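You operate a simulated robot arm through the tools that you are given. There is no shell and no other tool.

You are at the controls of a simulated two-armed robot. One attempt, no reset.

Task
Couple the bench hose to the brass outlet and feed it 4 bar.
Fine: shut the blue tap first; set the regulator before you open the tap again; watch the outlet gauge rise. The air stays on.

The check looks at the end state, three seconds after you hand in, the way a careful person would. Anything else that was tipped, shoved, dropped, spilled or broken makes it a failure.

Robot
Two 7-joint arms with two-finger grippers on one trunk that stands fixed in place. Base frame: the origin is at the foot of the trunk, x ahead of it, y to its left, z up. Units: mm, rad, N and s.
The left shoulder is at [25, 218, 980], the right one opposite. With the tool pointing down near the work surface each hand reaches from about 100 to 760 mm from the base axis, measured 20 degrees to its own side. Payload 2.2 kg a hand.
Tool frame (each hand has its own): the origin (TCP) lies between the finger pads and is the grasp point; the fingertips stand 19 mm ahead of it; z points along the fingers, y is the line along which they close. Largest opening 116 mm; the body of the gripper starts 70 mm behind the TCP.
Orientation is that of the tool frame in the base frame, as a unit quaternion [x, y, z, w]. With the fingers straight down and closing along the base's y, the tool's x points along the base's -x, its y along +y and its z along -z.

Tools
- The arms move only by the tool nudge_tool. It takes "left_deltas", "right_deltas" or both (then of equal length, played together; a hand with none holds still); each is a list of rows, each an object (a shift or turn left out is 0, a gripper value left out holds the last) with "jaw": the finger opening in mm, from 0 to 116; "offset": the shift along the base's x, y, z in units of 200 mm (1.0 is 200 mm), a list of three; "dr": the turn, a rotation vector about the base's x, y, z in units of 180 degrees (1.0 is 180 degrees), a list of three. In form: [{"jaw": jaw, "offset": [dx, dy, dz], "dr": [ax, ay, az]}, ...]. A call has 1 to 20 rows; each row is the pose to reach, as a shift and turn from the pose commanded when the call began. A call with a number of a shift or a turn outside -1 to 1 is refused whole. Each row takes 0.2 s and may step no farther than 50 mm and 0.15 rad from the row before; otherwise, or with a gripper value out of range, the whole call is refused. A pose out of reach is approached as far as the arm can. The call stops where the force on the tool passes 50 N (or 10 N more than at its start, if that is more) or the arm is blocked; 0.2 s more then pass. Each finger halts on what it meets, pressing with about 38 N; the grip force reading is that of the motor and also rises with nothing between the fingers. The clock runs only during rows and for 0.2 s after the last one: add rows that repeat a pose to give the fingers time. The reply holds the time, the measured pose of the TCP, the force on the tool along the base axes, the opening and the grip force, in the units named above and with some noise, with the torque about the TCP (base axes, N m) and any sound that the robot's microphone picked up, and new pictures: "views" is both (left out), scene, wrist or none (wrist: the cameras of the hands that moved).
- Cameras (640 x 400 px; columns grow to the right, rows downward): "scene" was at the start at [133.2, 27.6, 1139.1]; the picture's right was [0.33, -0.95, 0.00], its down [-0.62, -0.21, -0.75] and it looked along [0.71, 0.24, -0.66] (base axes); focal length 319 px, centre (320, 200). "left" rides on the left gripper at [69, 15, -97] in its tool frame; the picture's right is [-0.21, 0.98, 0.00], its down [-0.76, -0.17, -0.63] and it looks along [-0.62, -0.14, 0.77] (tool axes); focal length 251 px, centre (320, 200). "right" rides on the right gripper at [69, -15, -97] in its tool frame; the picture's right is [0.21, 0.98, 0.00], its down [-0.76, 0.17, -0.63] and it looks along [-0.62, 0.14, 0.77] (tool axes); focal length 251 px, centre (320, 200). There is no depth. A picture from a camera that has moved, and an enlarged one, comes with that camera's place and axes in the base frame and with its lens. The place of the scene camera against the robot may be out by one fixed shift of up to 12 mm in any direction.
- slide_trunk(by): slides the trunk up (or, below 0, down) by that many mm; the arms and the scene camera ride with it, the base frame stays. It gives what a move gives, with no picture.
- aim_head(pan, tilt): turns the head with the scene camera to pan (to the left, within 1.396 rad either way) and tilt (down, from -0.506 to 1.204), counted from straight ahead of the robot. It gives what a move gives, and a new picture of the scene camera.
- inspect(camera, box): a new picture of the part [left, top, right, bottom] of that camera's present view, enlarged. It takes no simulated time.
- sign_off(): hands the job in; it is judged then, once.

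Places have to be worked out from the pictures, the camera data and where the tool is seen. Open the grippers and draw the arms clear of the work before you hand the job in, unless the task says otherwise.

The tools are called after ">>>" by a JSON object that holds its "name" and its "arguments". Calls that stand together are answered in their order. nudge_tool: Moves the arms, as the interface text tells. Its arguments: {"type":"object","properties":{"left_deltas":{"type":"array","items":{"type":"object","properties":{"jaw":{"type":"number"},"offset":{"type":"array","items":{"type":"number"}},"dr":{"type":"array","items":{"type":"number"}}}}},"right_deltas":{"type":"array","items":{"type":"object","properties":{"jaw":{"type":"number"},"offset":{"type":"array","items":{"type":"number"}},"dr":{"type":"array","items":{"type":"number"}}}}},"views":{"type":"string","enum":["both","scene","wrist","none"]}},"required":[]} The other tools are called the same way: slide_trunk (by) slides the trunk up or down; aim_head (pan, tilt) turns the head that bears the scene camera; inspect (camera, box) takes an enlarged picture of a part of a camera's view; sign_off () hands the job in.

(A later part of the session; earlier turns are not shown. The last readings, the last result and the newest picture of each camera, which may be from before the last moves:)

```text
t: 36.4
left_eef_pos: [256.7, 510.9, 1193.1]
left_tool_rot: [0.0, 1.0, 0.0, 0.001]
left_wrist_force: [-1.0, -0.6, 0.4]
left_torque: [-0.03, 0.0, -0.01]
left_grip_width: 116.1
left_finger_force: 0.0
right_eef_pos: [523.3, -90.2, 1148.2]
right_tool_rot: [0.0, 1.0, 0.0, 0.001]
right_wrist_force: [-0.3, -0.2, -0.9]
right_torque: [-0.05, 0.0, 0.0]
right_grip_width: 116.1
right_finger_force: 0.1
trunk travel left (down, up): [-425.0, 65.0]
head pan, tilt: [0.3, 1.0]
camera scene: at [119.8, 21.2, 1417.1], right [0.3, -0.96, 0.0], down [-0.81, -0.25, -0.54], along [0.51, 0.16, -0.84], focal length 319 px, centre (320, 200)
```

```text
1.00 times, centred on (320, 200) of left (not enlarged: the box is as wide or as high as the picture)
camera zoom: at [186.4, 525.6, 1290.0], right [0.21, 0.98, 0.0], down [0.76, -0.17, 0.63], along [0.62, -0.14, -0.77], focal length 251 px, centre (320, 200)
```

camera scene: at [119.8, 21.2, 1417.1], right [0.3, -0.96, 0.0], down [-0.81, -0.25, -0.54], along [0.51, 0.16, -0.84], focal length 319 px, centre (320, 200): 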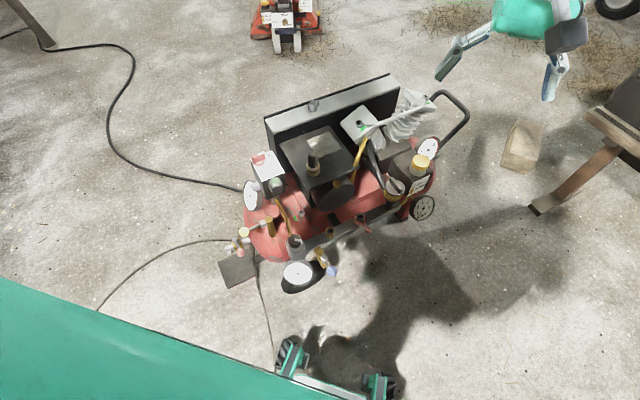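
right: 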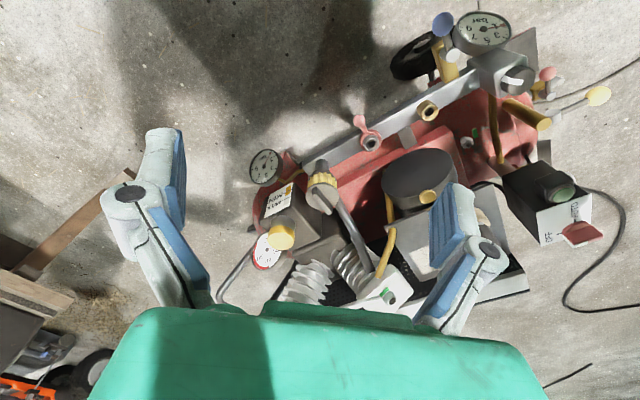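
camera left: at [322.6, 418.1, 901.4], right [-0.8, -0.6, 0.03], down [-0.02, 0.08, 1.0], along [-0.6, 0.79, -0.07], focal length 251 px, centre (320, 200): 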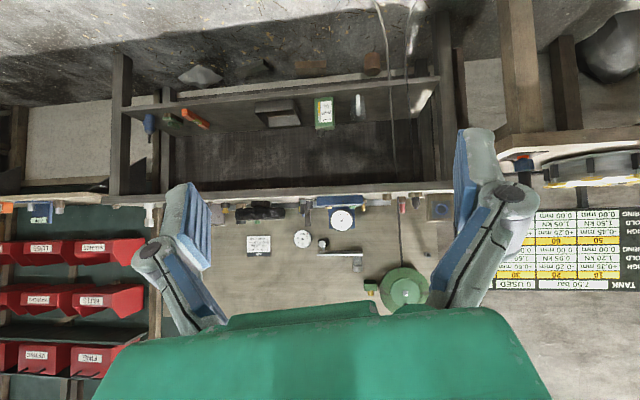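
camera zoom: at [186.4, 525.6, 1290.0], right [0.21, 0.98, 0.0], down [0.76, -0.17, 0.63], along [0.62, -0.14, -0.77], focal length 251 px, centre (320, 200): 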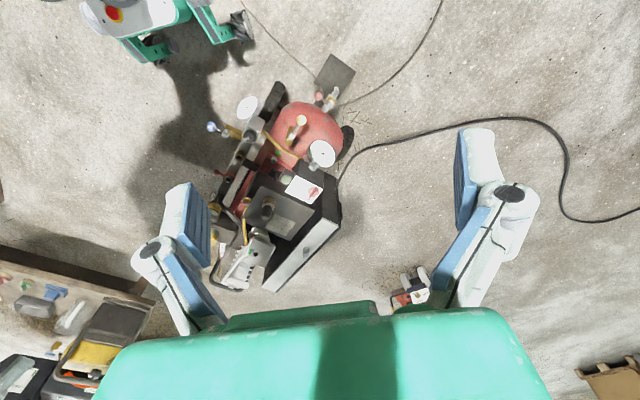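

I still see no free end; I enlarge the compressor in all three raised views.

>>> {"name": "inspect", "arguments": {"camera": "scene", "box": [200, 170, 360, 310]}}

>>> {"name": "inspect", "arguments": {"camera": "scene", "box": [320, 60, 560, 230]}}

>>> {"name": "inspect", "arguments": {"camera": "right", "box": [230, 0, 530, 270]}}

>>> {"name": "inspect", "arguments": {"camera": "left", "box": [180, 50, 380, 300]}}

```text
2.86 times, centred on (280, 240) of scene
camera zoom: at [119.8, 21.2, 1417.1], right [0.3, -0.96, 0.0], down [-0.81, -0.25, -0.54], along [0.51, 0.16, -0.84], focal length 911 px, centre (434, 86)
```

zoom: 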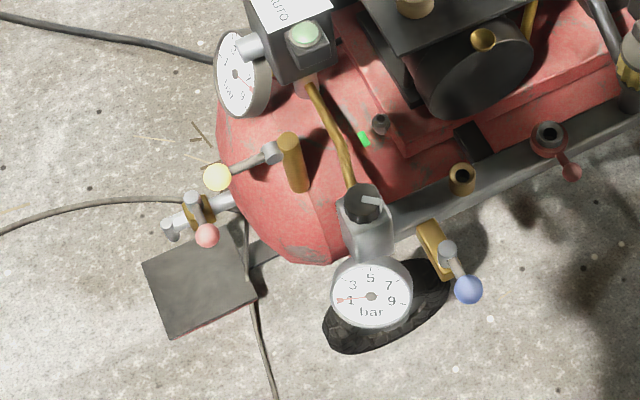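

```text
2.35 times, centred on (440, 145) of scene
camera zoom: at [119.8, 21.2, 1417.1], right [0.3, -0.96, 0.0], down [-0.81, -0.25, -0.54], along [0.51, 0.16, -0.84], focal length 750 px, centre (38, 329)
```

zoom: 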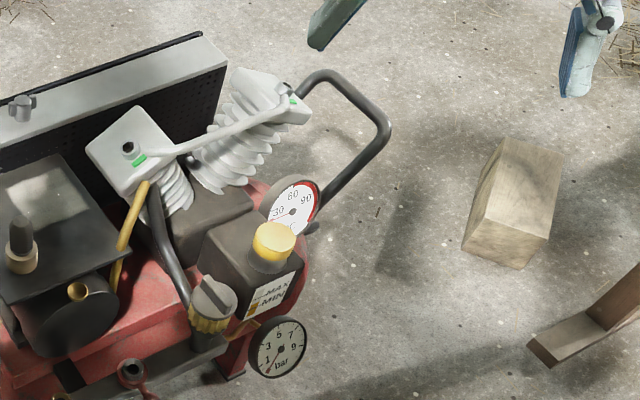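

```text
1.48 times, centred on (380, 135) of right
camera zoom: at [454.7, -104.4, 1245.0], right [-0.21, 0.98, 0.0], down [0.76, 0.17, 0.63], along [0.62, 0.14, -0.77], focal length 372 px, centre (231, 296)
```

zoom: 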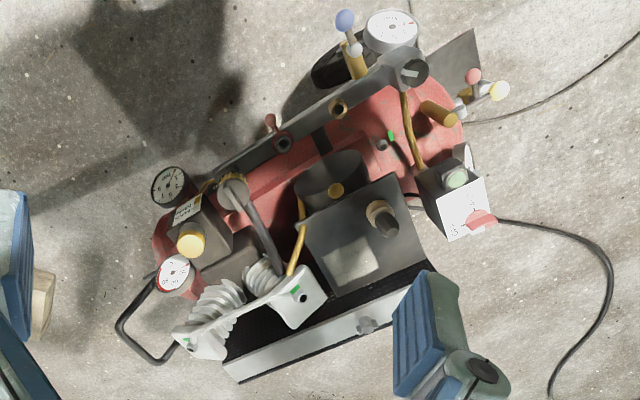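

```text
1.60 times, centred on (280, 175) of left
camera zoom: at [186.4, 525.6, 1290.0], right [0.21, 0.98, 0.0], down [0.76, -0.17, 0.63], along [0.62, -0.14, -0.77], focal length 402 px, centre (384, 240)
```

zoom: 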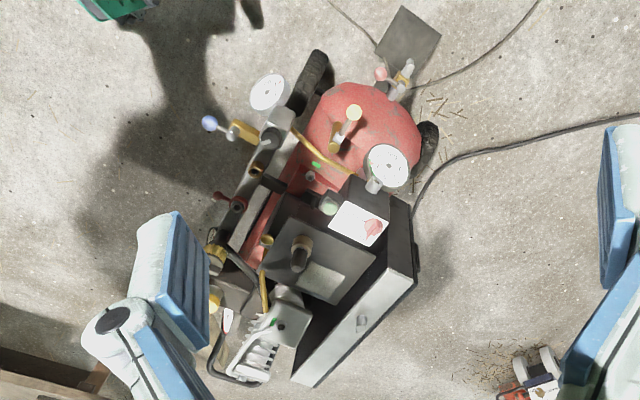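

A dark post standing in a tan ring on the motor cover (about [698, 219, 656]) could be the parked hose coupling. I enlarge it strongly.

>>> {"name": "inspect", "arguments": {"camera": "right", "box": [380, 110, 460, 170]}}

>>> {"name": "inspect", "arguments": {"camera": "scene", "box": [280, 130, 360, 190]}}

>>> {"name": "inspect", "arguments": {"camera": "left", "box": [240, 170, 320, 230]}}

>>> {"name": "aim_head", "arguments": {"pan": 0.3, "tilt": 0.6}}

```text
6.67 times, centred on (420, 140) of right
camera zoom: at [454.7, -104.4, 1245.0], right [-0.21, 0.98, 0.0], down [0.76, 0.17, 0.63], along [0.62, 0.14, -0.77], focal length 1676 px, centre (-347, 600)
```

zoom: 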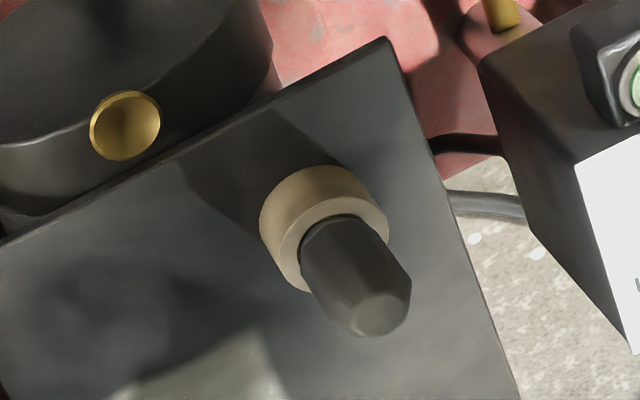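

```text
6.67 times, centred on (320, 160) of scene
camera zoom: at [119.8, 21.2, 1417.1], right [0.3, -0.96, 0.0], down [-0.81, -0.25, -0.54], along [0.51, 0.16, -0.84], focal length 2125 px, centre (320, 467)
```

zoom: 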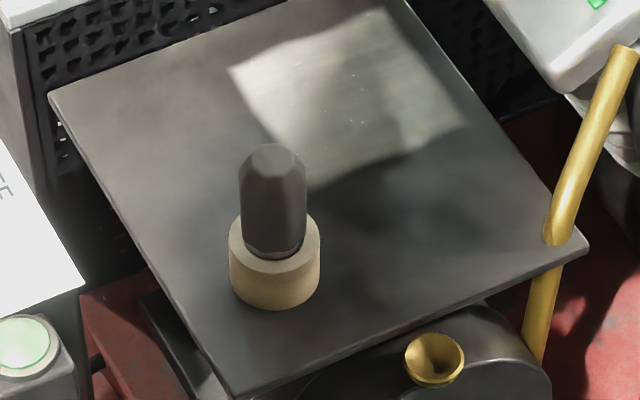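

```text
6.67 times, centred on (280, 200) of left
camera zoom: at [186.4, 525.6, 1290.0], right [0.21, 0.98, 0.0], down [0.76, -0.17, 0.63], along [0.62, -0.14, -0.77], focal length 1676 px, centre (587, 200)
```

zoom: 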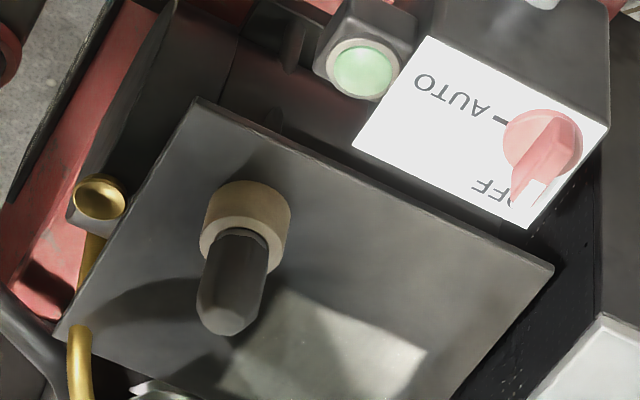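

```text
t: 37.3
left_eef_pos: [257.5, 511.3, 1192.7]
left_tool_rot: [0.001, 1.0, 0.0, 0.001]
left_wrist_force: [0.0, -0.4, 0.3]
left_torque: [0.0, 0.04, 0.01]
left_grip_width: 116.1
left_finger_force: 0.1
right_eef_pos: [522.9, -89.7, 1147.8]
right_tool_rot: [0.0, 1.0, 0.0, 0.0]
right_wrist_force: [-0.4, -0.3, -0.2]
right_torque: [-0.03, 0.01, 0.0]
right_grip_width: 115.9
right_finger_force: 0.0
trunk travel left (down, up): [-425.0, 65.0]
head pan, tilt: [0.3, 0.6]
camera scene: at [138.0, 26.7, 1448.9], right [0.3, -0.96, 0.0], down [-0.54, -0.17, -0.82], along [0.79, 0.24, -0.57], focal length 319 px, centre (320, 200)
```

scene: 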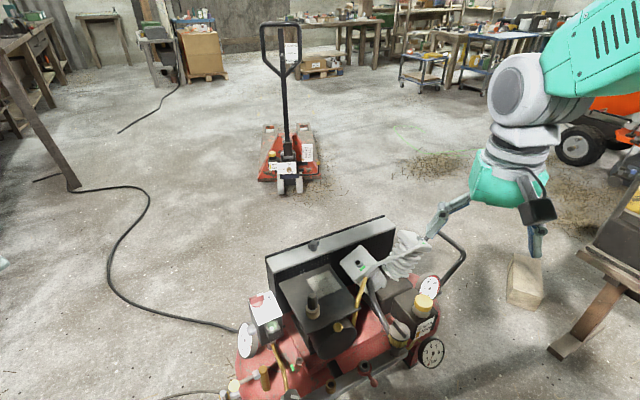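

The post is just a stopper-like item with no hose attached. I check the area to the right and behind with the right hand's camera, drawing it back and turning it.

>>> {"name": "nudge_tool", "arguments": {"right_deltas": [{"offset": [-0.2, -0.1, 0], "dr": [0, 0, -0.045]}, {"offset": [-0.4, -0.2, 0], "dr": [0, 0, -0.09]}, {"offset": [-0.6, -0.3, 0], "dr": [0, 0, -0.135]}, {"offset": [-0.8, -0.4, 0], "dr": [0, 0, -0.18]}, {"offset": [-1.0, -0.5, 0], "dr": [0, 0, -0.225]}, {"offset": [-1.0, -0.7, 0], "dr": [0, 0, -0.27]}, {"offset": [-1.0, -0.9, 0], "dr": [0, 0, -0.315]}, {"offset": [-1.0, -1.0, 0], "dr": [0, 0, -0.36]}, {"offset": [-1.0, -1.0, 0], "dr": [0, 0, -0.405]}, {"offset": [-1.0, -1.0, 0], "dr": [0, 0, -0.45]}, {"offset": [-1.0, -1.0, 0], "dr": [0, 0, -0.495]}], "views": "wrist"}}

>>> {"name": "nudge_tool", "arguments": {"right_deltas": [{"dr": [0, 0, -0.045]}, {"dr": [0, 0, -0.09]}, {"dr": [0, 0, -0.135]}, {"dr": [0, 0, -0.18]}, {"dr": [0, 0, -0.225]}, {"dr": [0, 0, -0.27]}], "views": "wrist"}}

```text
t: 39.7
left_eef_pos: [255.5, 510.3, 1191.8]
left_tool_rot: [0.0, 1.0, 0.0, 0.001]
left_wrist_force: [-0.7, -0.2, -0.1]
left_torque: [-0.02, 0.02, 0.01]
left_grip_width: 116.2
left_finger_force: 0.0
right_eef_pos: [321.3, -288.1, 1149.3]
right_tool_rot: [0.702, 0.712, -0.001, 0.002]
right_wrist_force: [-0.4, -0.2, 0.1]
right_torque: [0.03, -0.04, -0.02]
right_grip_width: 116.1
right_finger_force: 0.1
trunk travel left (down, up): [-425.0, 65.0]
head pan, tilt: [0.3, 0.6]
camera right: at [306.3, -219.2, 1244.9], right [0.97, 0.23, 0.0], down [0.18, -0.75, 0.64], along [0.15, -0.62, -0.77], focal length 251 px, centre (320, 200)
```

right: 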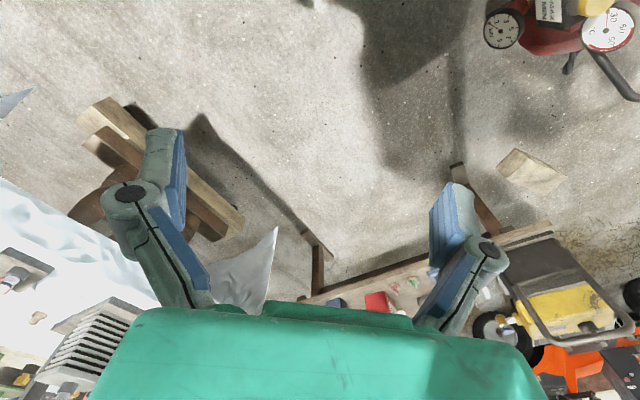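

```text
t: 41.1
left_eef_pos: [256.3, 509.6, 1193.3]
left_tool_rot: [0.0, 1.0, 0.0, 0.001]
left_wrist_force: [-0.7, -0.6, 0.4]
left_torque: [0.02, -0.03, 0.02]
left_grip_width: 115.7
left_finger_force: 0.1
right_eef_pos: [323.6, -289.1, 1148.3]
right_tool_rot: [0.934, 0.358, 0.0, -0.003]
right_wrist_force: [-0.5, 0.0, -0.7]
right_torque: [-0.01, 0.0, 0.02]
right_grip_width: 116.0
right_finger_force: 0.0
trunk travel left (down, up): [-425.0, 65.0]
head pan, tilt: [0.3, 0.6]
camera right: at [365.0, -231.6, 1246.5], right [0.81, -0.58, 0.0], down [-0.45, -0.63, 0.63], along [-0.37, -0.51, -0.78], focal length 251 px, centre (320, 200)
```

right: 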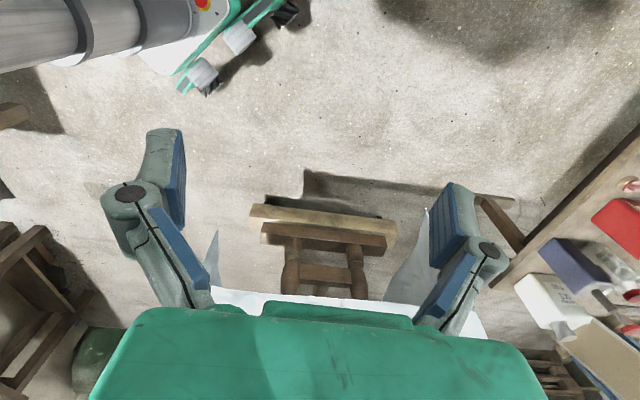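

Nothing on the right. I turn the raised left camera to the left/back to trace the two floor lines from above.

>>> {"name": "nudge_tool", "arguments": {"left_deltas": [{"dr": [0, 0, 0.045]}, {"dr": [0, 0, 0.09]}, {"dr": [0, 0, 0.135]}, {"dr": [0, 0, 0.18]}, {"dr": [0, 0, 0.225]}, {"dr": [0, 0, 0.27]}, {"dr": [0, 0, 0.315]}, {"dr": [0, 0, 0.36]}, {"dr": [0, 0, 0.405]}, {"dr": [0, 0, 0.45]}, {"dr": [0, 0, 0.495]}, {"dr": [0, 0, 0.54]}, {"dr": [0, 0, 0.585]}, {"dr": [0, 0, 0.63]}, {"dr": [0, 0, 0.675]}], "views": "wrist"}}

>>> {"name": "inspect", "arguments": {"camera": "left", "box": [320, 0, 640, 200]}}

>>> {"name": "inspect", "arguments": {"camera": "left", "box": [320, 180, 640, 400]}}

```text
t: 44.3
left_eef_pos: [256.6, 510.2, 1191.8]
left_tool_rot: [0.874, -0.487, -0.001, 0.001]
left_wrist_force: [-0.3, 0.7, 0.1]
left_torque: [0.0, 0.0, 0.0]
left_grip_width: 116.1
left_finger_force: 0.0
right_eef_pos: [323.0, -290.1, 1149.0]
right_tool_rot: [0.933, 0.36, -0.001, -0.003]
right_wrist_force: [-0.2, -0.4, -0.4]
right_torque: [0.0, 0.0, 0.03]
right_grip_width: 116.1
right_finger_force: 0.2
trunk travel left (down, up): [-425.0, 65.0]
head pan, tilt: [0.3, 0.6]
camera left: at [279.6, 443.3, 1288.7], right [-0.94, -0.33, 0.0], down [-0.25, 0.73, 0.63], along [-0.21, 0.6, -0.77], focal length 251 px, centre (320, 200)
```

left: 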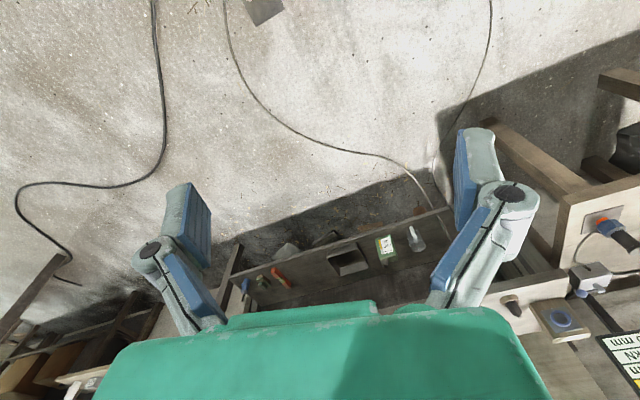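

```text
2.00 times, centred on (480, 100) of left
camera zoom: at [279.6, 443.3, 1288.7], right [-0.94, -0.33, 0.0], down [-0.25, 0.73, 0.63], along [-0.21, 0.6, -0.77], focal length 503 px, centre (0, 400)
```

zoom: 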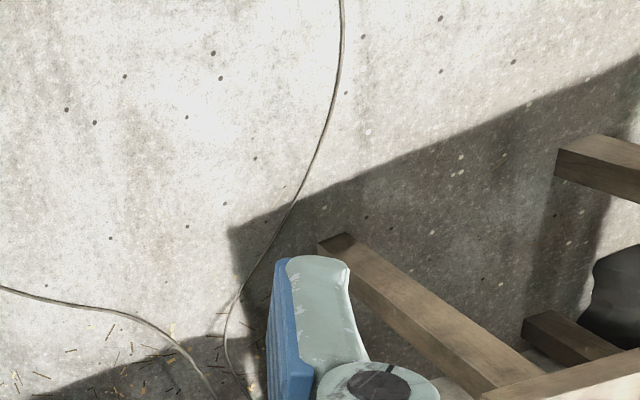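

```text
1.82 times, centred on (480, 290) of left
camera zoom: at [279.6, 443.3, 1288.7], right [-0.94, -0.33, 0.0], down [-0.25, 0.73, 0.63], along [-0.21, 0.6, -0.77], focal length 457 px, centre (29, 36)
```

zoom: 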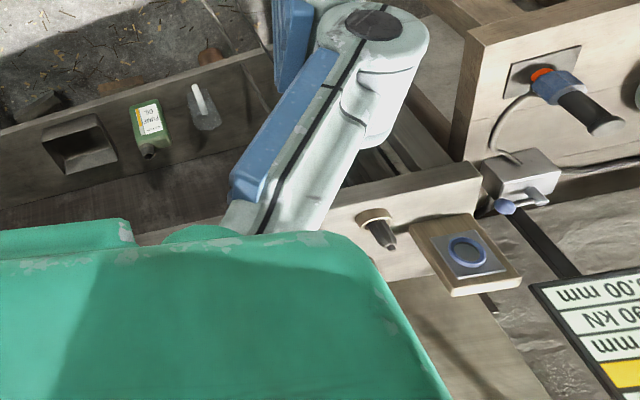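

The two lines both go to the left bench, so the hose end to handle must be at the compressor. I turn the left hand forward again, lower the trunk, and go for a close look at the tank's left end.

>>> {"name": "nudge_tool", "arguments": {"left_deltas": [{"dr": [0, 0, -0.045]}, {"dr": [0, 0, -0.09]}, {"dr": [0, 0, -0.135]}, {"dr": [0, 0, -0.18]}, {"dr": [0, 0, -0.225]}, {"dr": [0, 0, -0.27]}, {"dr": [0, 0, -0.315]}, {"dr": [0, 0, -0.36]}, {"dr": [0, 0, -0.405]}, {"dr": [0, 0, -0.45]}, {"dr": [0, 0, -0.495]}, {"dr": [0, 0, -0.54]}, {"dr": [0, 0, -0.585]}, {"dr": [0, 0, -0.63]}, {"dr": [0, 0, -0.675]}], "right_deltas": [{"dr": [0, 0, 0.045]}, {"dr": [0, 0, 0.09]}, {"dr": [0, 0, 0.135]}, {"dr": [0, 0, 0.18]}, {"dr": [0, 0, 0.225]}, {"dr": [0, 0, 0.27]}, {"dr": [0, 0, 0.315]}, {"dr": [0, 0, 0.36]}, {"dr": [0, 0, 0.405]}, {"dr": [0, 0, 0.45]}, {"dr": [0, 0, 0.495]}, {"dr": [0, 0, 0.54]}, {"dr": [0, 0, 0.585]}, {"dr": [0, 0, 0.63]}, {"dr": [0, 0, 0.675]}], "views": "none"}}

>>> {"name": "slide_trunk", "arguments": {"by": -400}}

>>> {"name": "aim_head", "arguments": {"pan": 0.35, "tilt": 0.75}}

>>> {"name": "inspect", "arguments": {"camera": "left", "box": [0, 0, 640, 400]}}

```text
t: 47.5
left_eef_pos: [255.2, 510.7, 1192.5]
left_tool_rot: [0.001, 1.0, 0.0, 0.0]
left_wrist_force: [-0.4, 0.0, -0.6]
left_torque: [0.06, -0.02, 0.02]
left_grip_width: 116.1
left_finger_force: 0.2
right_eef_pos: [324.0, -290.0, 1148.4]
right_tool_rot: [0.139, 0.99, 0.001, 0.0]
right_wrist_force: [0.1, 0.5, 0.0]
right_torque: [-0.02, -0.01, -0.01]
right_grip_width: 115.9
right_finger_force: 0.1
trunk travel left (down, up): [-425.0, 65.0]
head pan, tilt: [0.3, 0.6]
```

```text
t: 51.3
left_eef_pos: [256.9, 510.9, 792.1]
left_tool_rot: [-0.001, 1.0, 0.0, 0.001]
left_wrist_force: [0.0, -0.3, 0.6]
left_torque: [0.0, -0.01, 0.01]
left_grip_width: 116.1
left_finger_force: 0.0
right_eef_pos: [323.1, -291.1, 748.5]
right_tool_rot: [0.141, 0.99, 0.0, 0.0]
right_wrist_force: [-0.5, -0.3, 0.1]
right_torque: [0.02, 0.02, -0.01]
right_grip_width: 115.8
right_finger_force: 0.0
trunk travel left (down, up): [-25.0, 465.0]
head pan, tilt: [0.3, 0.6]
```

```text
t: 52.0
left_eef_pos: [256.5, 510.4, 794.7]
left_tool_rot: [0.0, 1.0, -0.001, 0.001]
left_wrist_force: [0.3, 1.1, 0.1]
left_torque: [0.01, -0.01, 0.0]
left_grip_width: 115.6
left_finger_force: 0.1
right_eef_pos: [323.4, -291.2, 748.9]
right_tool_rot: [0.141, 0.99, 0.001, 0.001]
right_wrist_force: [0.4, 0.0, 0.4]
right_torque: [-0.02, 0.01, 0.01]
right_grip_width: 115.8
right_finger_force: 0.1
trunk travel left (down, up): [-25.0, 465.0]
head pan, tilt: [0.351, 0.75]
camera scene: at [129.0, 27.1, 1036.3], right [0.34, -0.94, 0.0], down [-0.64, -0.23, -0.73], along [0.69, 0.25, -0.68], focal length 319 px, centre (320, 200)
```

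scene: 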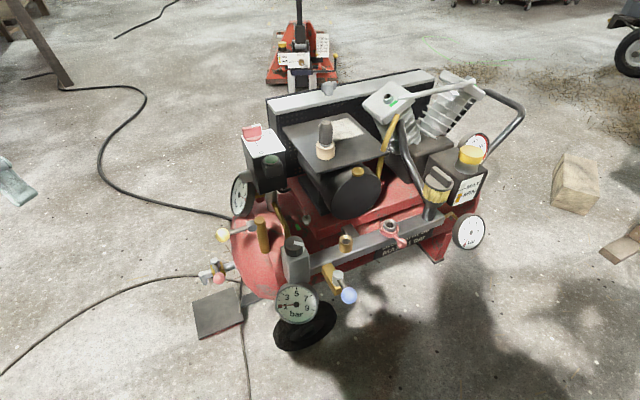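

```text
1.00 times, centred on (320, 200) of left (not enlarged: the box is as wide or as high as the picture)
camera zoom: at [186.2, 525.3, 890.2], right [0.21, 0.98, 0.0], down [0.76, -0.17, 0.63], along [0.62, -0.14, -0.77], focal length 251 px, centre (320, 200)
```

zoom: 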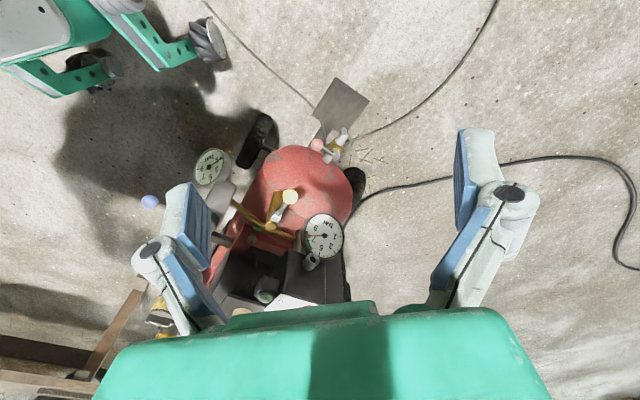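

From this lower view I enlarge the manifold, the plug on the cover, and the tank's end.

>>> {"name": "inspect", "arguments": {"camera": "scene", "box": [190, 220, 310, 360]}}

>>> {"name": "inspect", "arguments": {"camera": "scene", "box": [270, 200, 430, 320]}}

>>> {"name": "inspect", "arguments": {"camera": "scene", "box": [280, 70, 520, 250]}}

>>> {"name": "inspect", "arguments": {"camera": "left", "box": [250, 60, 410, 200]}}

```text
2.86 times, centred on (250, 290) of scene
camera zoom: at [129.0, 27.1, 1036.3], right [0.34, -0.94, 0.0], down [-0.64, -0.23, -0.73], along [0.69, 0.25, -0.68], focal length 911 px, centre (520, -57)
```

zoom: 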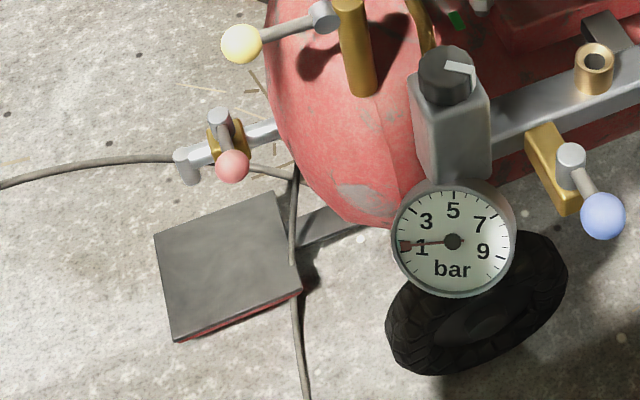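

```text
3.33 times, centred on (350, 260) of scene
camera zoom: at [129.0, 27.1, 1036.3], right [0.34, -0.94, 0.0], down [-0.64, -0.23, -0.73], along [0.69, 0.25, -0.68], focal length 1062 px, centre (220, 0)
```

zoom: 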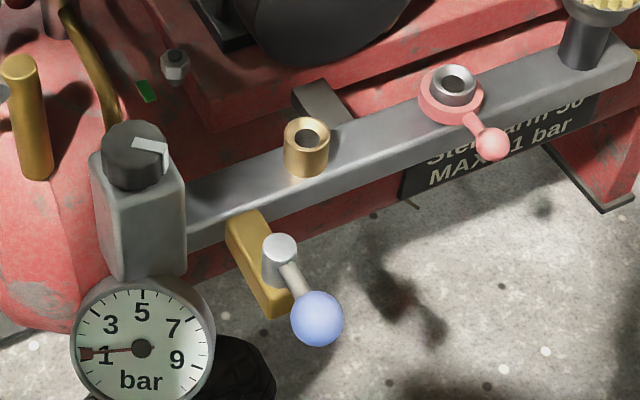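

```text
2.22 times, centred on (400, 160) of scene
camera zoom: at [129.0, 27.1, 1036.3], right [0.34, -0.94, 0.0], down [-0.64, -0.23, -0.73], along [0.69, 0.25, -0.68], focal length 708 px, centre (142, 289)
```

zoom: 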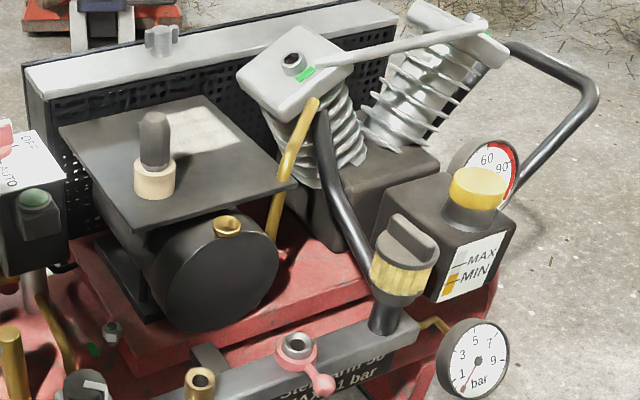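

```text
2.86 times, centred on (330, 130) of left
camera zoom: at [186.2, 525.3, 890.2], right [0.21, 0.98, 0.0], down [0.76, -0.17, 0.63], along [0.62, -0.14, -0.77], focal length 718 px, centre (291, 400)
```

zoom: 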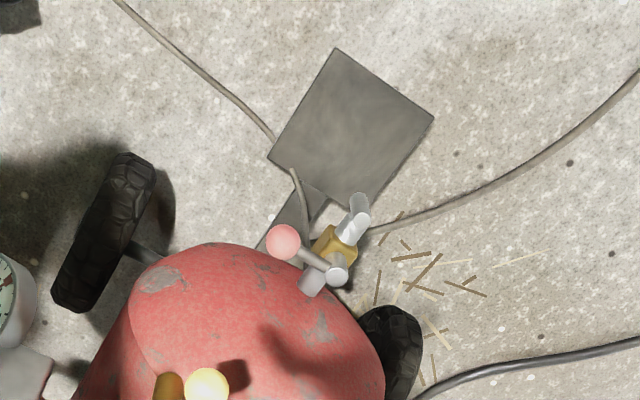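

The thing standing in the tan ring is within reach and deserves a real close-up. I move the left hand over the motor cover with its camera aimed at it.

>>> {"name": "nudge_tool", "arguments": {"left_deltas": [{"offset": [0.15, -0.12, 0]}, {"offset": [0.3, -0.24, 0]}, {"offset": [0.45, -0.36, 0]}, {"offset": [0.6, -0.48, 0]}, {"offset": [0.75, -0.6, 0]}, {"offset": [0.9, -0.72, 0]}, {"offset": [1.0, -0.84, 0]}], "views": "wrist"}}

>>> {"name": "nudge_tool", "arguments": {"left_deltas": [{"offset": [0.2, -0.1, 0]}, {"offset": [0.4, -0.25, 0]}, {"offset": [0.6, -0.4, 0]}, {"offset": [0.75, -0.5, 0]}], "views": "both"}}

>>> {"name": "inspect", "arguments": {"camera": "left", "box": [200, 60, 440, 260]}}

```text
t: 53.6
left_eef_pos: [456.3, 343.2, 795.0]
left_tool_rot: [0.0, 1.0, 0.0, 0.001]
left_wrist_force: [-0.2, 0.0, 0.5]
left_torque: [0.0, 0.03, -0.01]
left_grip_width: 116.2
left_finger_force: 0.2
right_eef_pos: [323.4, -291.8, 748.6]
right_tool_rot: [0.14, 0.99, 0.001, 0.001]
right_wrist_force: [0.5, -0.5, 1.1]
right_torque: [0.01, 0.03, 0.0]
right_grip_width: 115.8
right_finger_force: 0.0
trunk travel left (down, up): [-25.0, 465.0]
head pan, tilt: [0.351, 0.75]
camera left: at [385.3, 358.3, 892.8], right [0.21, 0.98, 0.0], down [0.76, -0.17, 0.63], along [0.62, -0.13, -0.77], focal length 251 px, centre (320, 200)
```

left: 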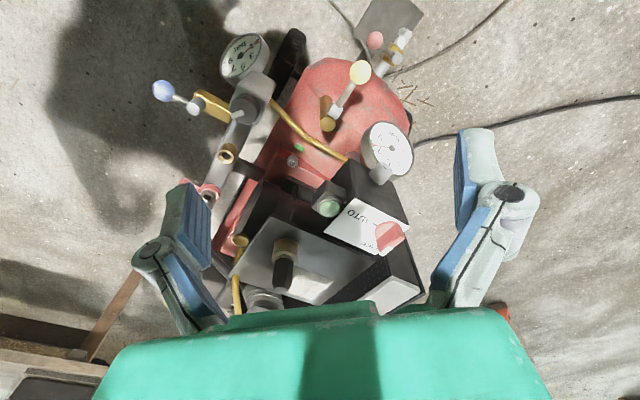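

```text
t: 54.6
left_eef_pos: [606.2, 237.9, 795.0]
left_tool_rot: [0.0, 1.0, 0.001, 0.0]
left_wrist_force: [0.7, 0.0, -0.6]
left_torque: [0.02, 0.02, 0.02]
left_grip_width: 116.3
left_finger_force: 0.0
right_eef_pos: [323.3, -291.9, 747.6]
right_tool_rot: [0.141, 0.99, 0.001, 0.001]
right_wrist_force: [-0.9, 0.1, 0.4]
right_torque: [0.01, 0.01, 0.04]
right_grip_width: 116.0
right_finger_force: 0.0
trunk travel left (down, up): [-25.0, 465.0]
head pan, tilt: [0.351, 0.75]
camera scene: at [131.2, 25.3, 1036.0], right [0.34, -0.94, 0.0], down [-0.64, -0.23, -0.73], along [0.68, 0.25, -0.68], focal length 319 px, centre (320, 200)
camera left: at [536.1, 253.0, 891.6], right [0.21, 0.98, 0.0], down [0.76, -0.17, 0.63], along [0.62, -0.13, -0.77], focal length 251 px, centre (320, 200)
```

scene: 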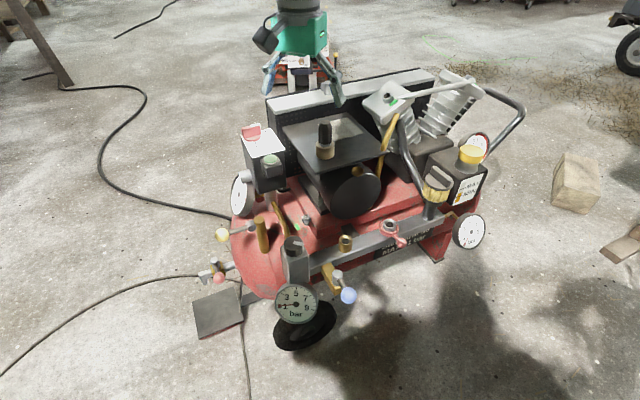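
left: 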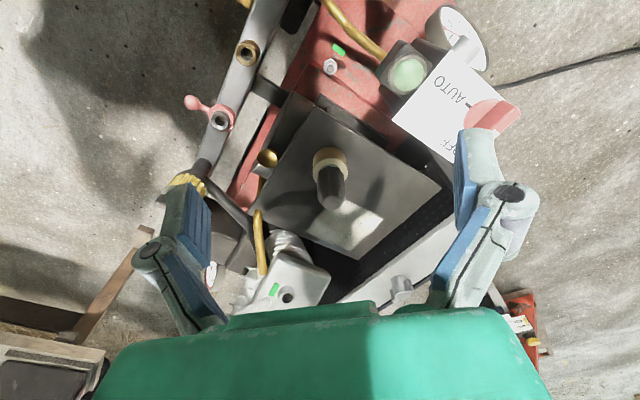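

```text
2.00 times, centred on (320, 160) of left
camera zoom: at [536.1, 253.0, 891.6], right [0.21, 0.98, 0.0], down [0.76, -0.17, 0.63], along [0.62, -0.13, -0.77], focal length 503 px, centre (320, 280)
```

zoom: 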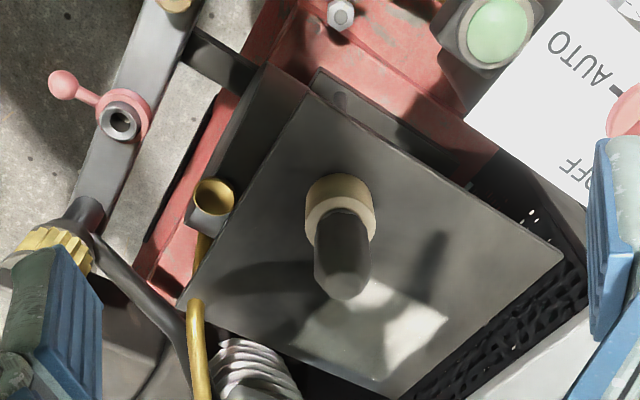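

It is a dark barrel in a tan ring with no hose on it. I now withdraw the left hand and bring the right camera close in front of the manifold to read its parts.

>>> {"name": "nudge_tool", "arguments": {"left_deltas": [{"offset": [-0.2, 0.1, 0]}, {"offset": [-0.4, 0.25, 0]}, {"offset": [-0.6, 0.4, 0]}, {"offset": [-0.75, 0.55, 0]}, {"offset": [-0.9, 0.7, 0]}, {"offset": [-1.0, 0.85, 0]}, {"offset": [-1.0, 1.0, 0]}], "right_deltas": [{"offset": [0, 0.2, 0], "dr": [0, 0, 0.045]}, {"offset": [0, 0.4, 0], "dr": [0, 0, 0.09]}, {"offset": [0, 0.6, 0], "dr": [0, 0, 0.09]}, {"offset": [0, 0.8, 0], "dr": [0, 0, 0.09]}, {"offset": [0, 1.0, 0], "dr": [0, 0, 0.09]}, {"offset": [0.15, 1.0, -0.15], "dr": [0, 0, 0.09]}, {"offset": [0.3, 1.0, -0.3], "dr": [0, 0, 0.09]}], "views": "both"}}

>>> {"name": "inspect", "arguments": {"camera": "right", "box": [240, 0, 640, 250]}}

```text
t: 56.2
left_eef_pos: [408.7, 442.0, 792.1]
left_tool_rot: [0.0, 1.0, 0.0, 0.001]
left_wrist_force: [-0.3, -0.3, 0.9]
left_torque: [0.0, 0.02, -0.01]
left_grip_width: 115.8
left_finger_force: 0.1
right_eef_pos: [384.7, -88.3, 690.7]
right_tool_rot: [-0.001, 1.0, 0.0, 0.001]
right_wrist_force: [0.1, 0.1, -0.2]
right_torque: [0.01, -0.01, 0.02]
right_grip_width: 116.0
right_finger_force: 0.0
trunk travel left (down, up): [-25.0, 465.0]
head pan, tilt: [0.351, 0.75]
camera scene: at [130.9, 28.6, 1035.9], right [0.34, -0.94, 0.0], down [-0.64, -0.24, -0.73], along [0.68, 0.25, -0.69], focal length 319 px, centre (320, 200)
camera right: at [315.3, -101.5, 786.4], right [-0.21, 0.98, 0.0], down [0.76, 0.17, 0.63], along [0.62, 0.14, -0.77], focal length 251 px, centre (320, 200)
camera left: at [338.7, 457.6, 889.7], right [0.21, 0.98, 0.0], down [0.76, -0.17, 0.63], along [0.62, -0.14, -0.77], focal length 251 px, centre (320, 200)
```

scene: 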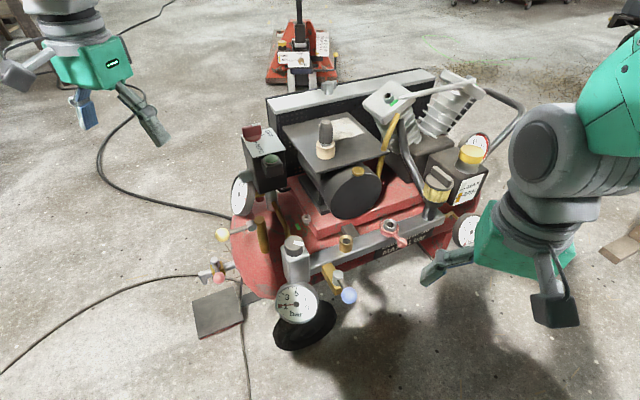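
right: 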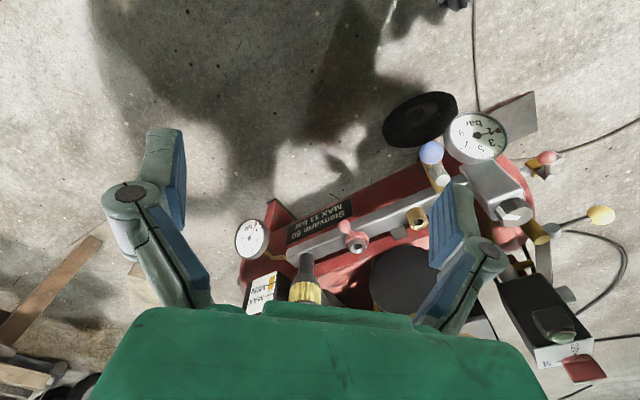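
left: 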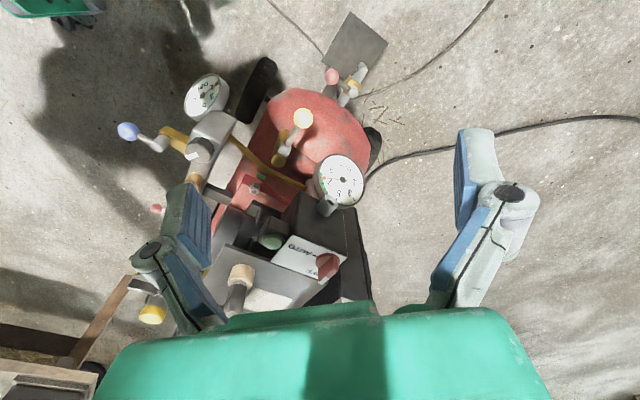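

```text
1.60 times, centred on (440, 125) of right
camera zoom: at [315.3, -101.5, 786.4], right [-0.21, 0.98, 0.0], down [0.76, 0.17, 0.63], along [0.62, 0.14, -0.77], focal length 402 px, centre (128, 320)
```

zoom: 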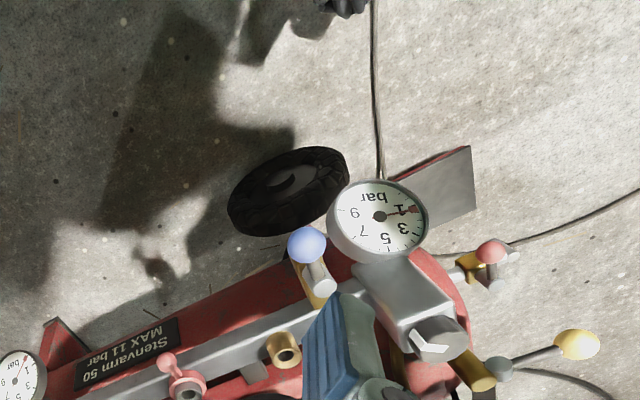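

There is a thin light streak near the robot's base at the top of the left picture. I enlarge that region and the same place in the right picture.

>>> {"name": "inspect", "arguments": {"camera": "left", "box": [120, 0, 280, 100]}}

>>> {"name": "inspect", "arguments": {"camera": "right", "box": [340, 0, 500, 100]}}

>>> {"name": "inspect", "arguments": {"camera": "right", "box": [500, 110, 640, 210]}}

```text
4.00 times, centred on (200, 50) of left
camera zoom: at [338.7, 457.6, 889.7], right [0.21, 0.98, 0.0], down [0.76, -0.17, 0.63], along [0.62, -0.14, -0.77], focal length 1006 px, centre (800, 800)
```

zoom: 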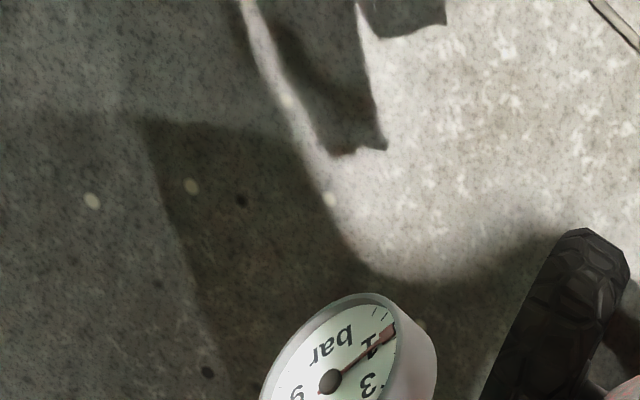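

```text
4.00 times, centred on (420, 50) of right
camera zoom: at [315.3, -101.5, 786.4], right [-0.21, 0.98, 0.0], down [0.76, 0.17, 0.63], along [0.62, 0.14, -0.77], focal length 1006 px, centre (-80, 800)
```

zoom: 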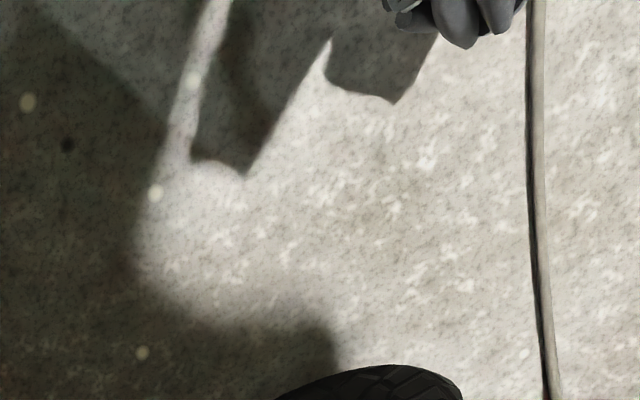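

```text
4.00 times, centred on (570, 160) of right
camera zoom: at [315.3, -101.5, 786.4], right [-0.21, 0.98, 0.0], down [0.76, 0.17, 0.63], along [0.62, 0.14, -0.77], focal length 1006 px, centre (-680, 360)
```

zoom: 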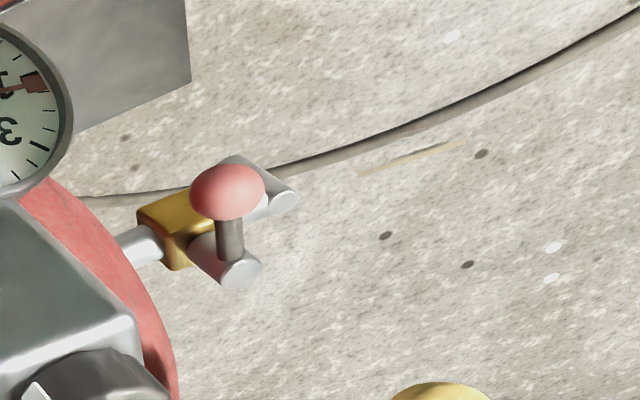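

Those are only light patches. I take the sharpest scene enlargements of the barrel on the cover and of the right-hand knob and gauge.

>>> {"name": "inspect", "arguments": {"camera": "scene", "box": [300, 110, 350, 170]}}

>>> {"name": "inspect", "arguments": {"camera": "scene", "box": [410, 130, 500, 260]}}

>>> {"name": "inspect", "arguments": {"camera": "left", "box": [170, 60, 270, 180]}}

>>> {"name": "inspect", "arguments": {"camera": "left", "box": [290, 130, 390, 230]}}

```text
6.67 times, centred on (325, 140) of scene
camera zoom: at [130.9, 28.6, 1035.9], right [0.34, -0.94, 0.0], down [-0.64, -0.24, -0.73], along [0.68, 0.25, -0.69], focal length 2125 px, centre (287, 600)
```

zoom: 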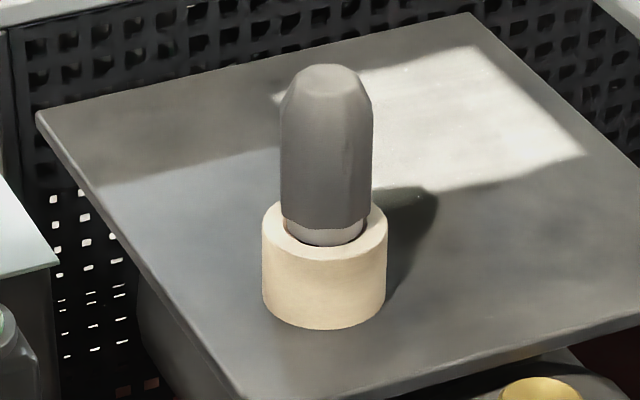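

```text
3.08 times, centred on (455, 195) of scene
camera zoom: at [130.9, 28.6, 1035.9], right [0.34, -0.94, 0.0], down [-0.64, -0.24, -0.73], along [0.68, 0.25, -0.69], focal length 981 px, centre (-95, 215)
```

zoom: 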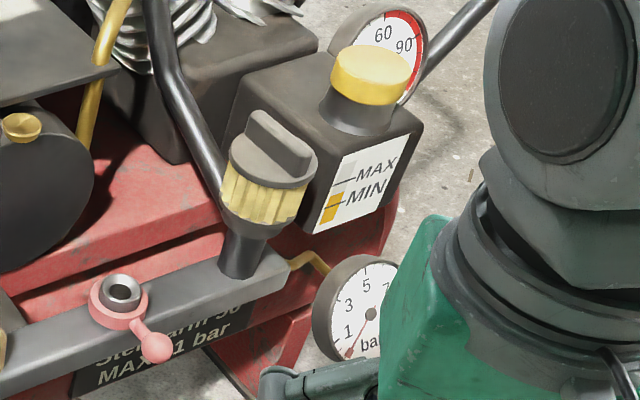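

```text
3.33 times, centred on (220, 120) of left
camera zoom: at [338.7, 457.6, 889.7], right [0.21, 0.98, 0.0], down [0.76, -0.17, 0.63], along [0.62, -0.14, -0.77], focal length 838 px, centre (653, 467)
```

zoom: 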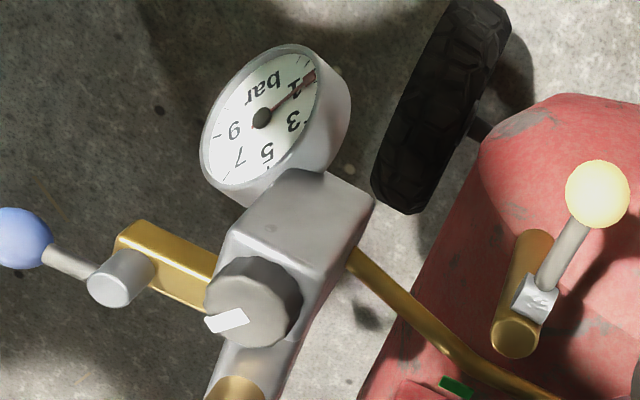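

```text
4.00 times, centred on (340, 180) of left
camera zoom: at [338.7, 457.6, 889.7], right [0.21, 0.98, 0.0], down [0.76, -0.17, 0.63], along [0.62, -0.14, -0.77], focal length 1006 px, centre (240, 280)
```

zoom: 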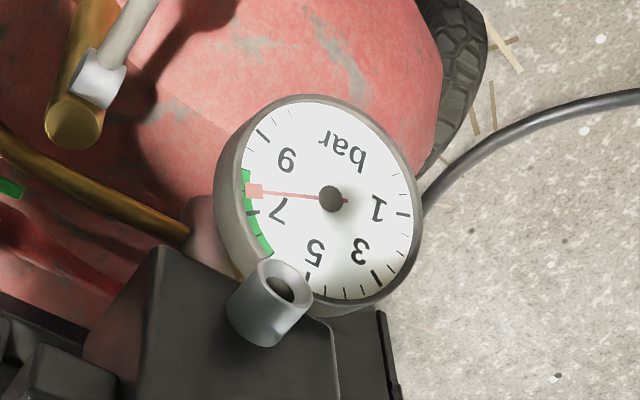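

The blue tap's knob comes out near [448, 86, 476] from the two wrist cameras. I bring the right camera closer to see the tap and sockets in detail.

>>> {"name": "nudge_tool", "arguments": {"right_deltas": [{"offset": [-0.1, 0.1, -0.15]}, {"offset": [-0.2, 0.2, -0.3]}, {"offset": [-0.3, 0.3, -0.45]}], "views": "wrist"}}

>>> {"name": "inspect", "arguments": {"camera": "right", "box": [320, 80, 560, 280]}}

```text
t: 57.2
left_eef_pos: [405.6, 441.0, 795.8]
left_tool_rot: [0.0, 1.0, 0.002, 0.004]
left_wrist_force: [0.1, 0.2, 0.3]
left_torque: [0.0, -0.01, -0.05]
left_grip_width: 116.0
left_finger_force: 0.1
right_eef_pos: [341.3, -25.6, 632.0]
right_tool_rot: [0.028, 0.999, 0.042, 0.014]
right_wrist_force: [-0.7, -0.5, -0.4]
right_torque: [-0.02, 0.0, 0.0]
right_grip_width: 116.2
right_finger_force: 0.2
trunk travel left (down, up): [-25.0, 465.0]
head pan, tilt: [0.351, 0.75]
stopped in row 3 (right hand): the arm was blocked; the commanded pose is now the measured one
camera right: at [269.4, -44.1, 724.9], right [-0.16, 0.98, 0.08], down [0.75, 0.07, 0.66], along [0.65, 0.16, -0.74], focal length 251 px, centre (320, 200)
```

right: 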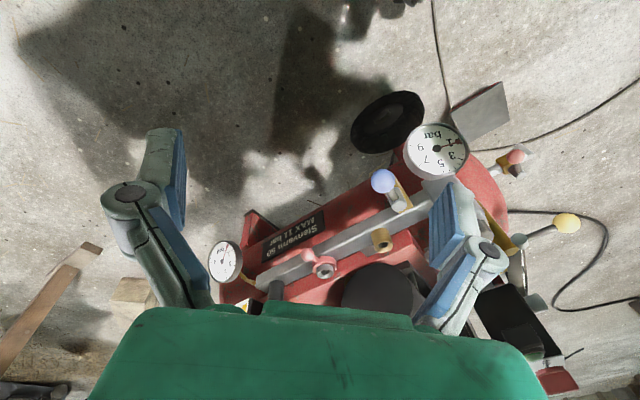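

```text
2.00 times, centred on (440, 180) of right
camera zoom: at [269.4, -44.1, 724.9], right [-0.16, 0.98, 0.08], down [0.75, 0.07, 0.66], along [0.65, 0.16, -0.74], focal length 503 px, centre (80, 240)
```

zoom: 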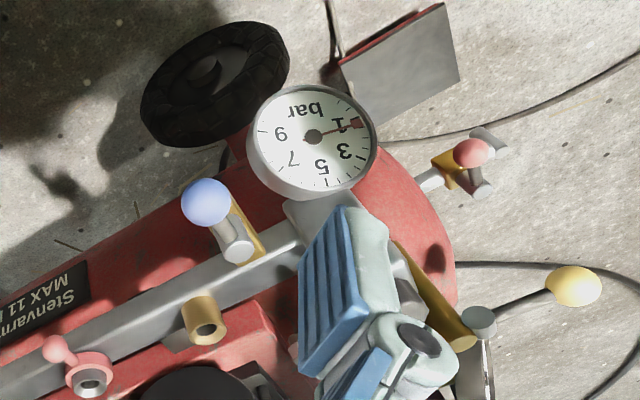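

The right arm met a limit near its own body and tilted slightly. I move it forward and out, straightening the tool.

>>> {"name": "nudge_tool", "arguments": {"right_deltas": [{"offset": [0.1, -0.15, 0.1], "dr": [-0.0135, 0.0045, 0.009]}, {"offset": [0.25, -0.3, 0.15], "dr": [-0.0267, 0.0089, 0.0178]}, {"offset": [0.35, -0.35, 0.05], "dr": [-0.0267, 0.0089, 0.0178]}, {"offset": [0.4, -0.35, -0.1], "dr": [-0.0267, 0.0089, 0.0178]}, {"offset": [0.4, -0.35, -0.25], "dr": [-0.0267, 0.0089, 0.0178]}], "views": "both"}}

>>> {"name": "inspect", "arguments": {"camera": "right", "box": [320, 0, 640, 220]}}

```text
t: 58.4
left_eef_pos: [406.0, 440.9, 794.2]
left_tool_rot: [0.0, 1.0, 0.0, 0.002]
left_wrist_force: [-0.2, 0.6, 0.0]
left_torque: [0.02, 0.03, 0.03]
left_grip_width: 116.2
left_finger_force: 0.0
right_eef_pos: [422.5, -95.1, 580.5]
right_tool_rot: [-0.003, 1.0, -0.001, 0.0]
right_wrist_force: [-0.4, -0.6, -0.4]
right_torque: [0.0, 0.01, -0.02]
right_grip_width: 116.0
right_finger_force: 0.1
trunk travel left (down, up): [-25.0, 465.0]
head pan, tilt: [0.351, 0.75]
camera scene: at [130.8, 28.7, 1036.0], right [0.34, -0.94, 0.0], down [-0.64, -0.24, -0.73], along [0.68, 0.25, -0.69], focal length 319 px, centre (320, 200)
camera right: at [355.2, -109.7, 678.2], right [-0.22, 0.98, 0.0], down [0.76, 0.17, 0.63], along [0.62, 0.14, -0.78], focal length 251 px, centre (320, 200)
```

scene: 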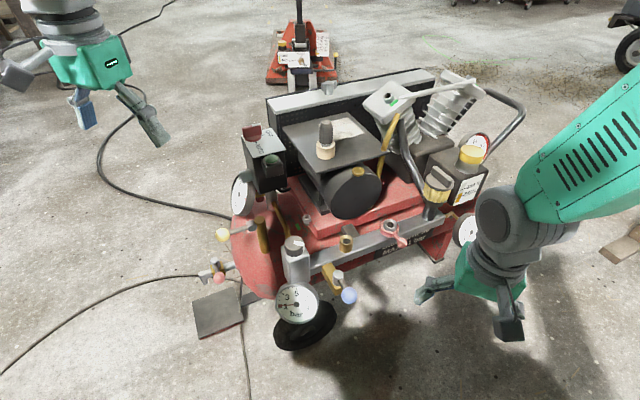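
right: 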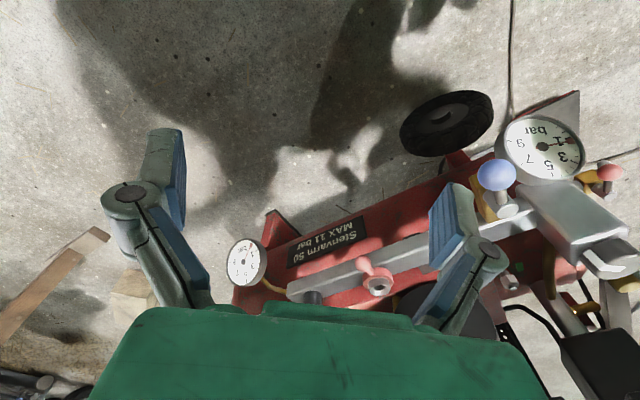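

```text
1.82 times, centred on (480, 110) of right
camera zoom: at [355.2, -109.7, 678.2], right [-0.22, 0.98, 0.0], down [0.76, 0.17, 0.63], along [0.62, 0.14, -0.78], focal length 457 px, centre (29, 364)
```

zoom: 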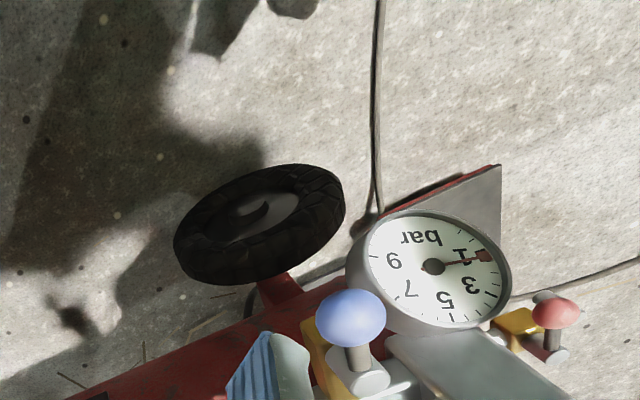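

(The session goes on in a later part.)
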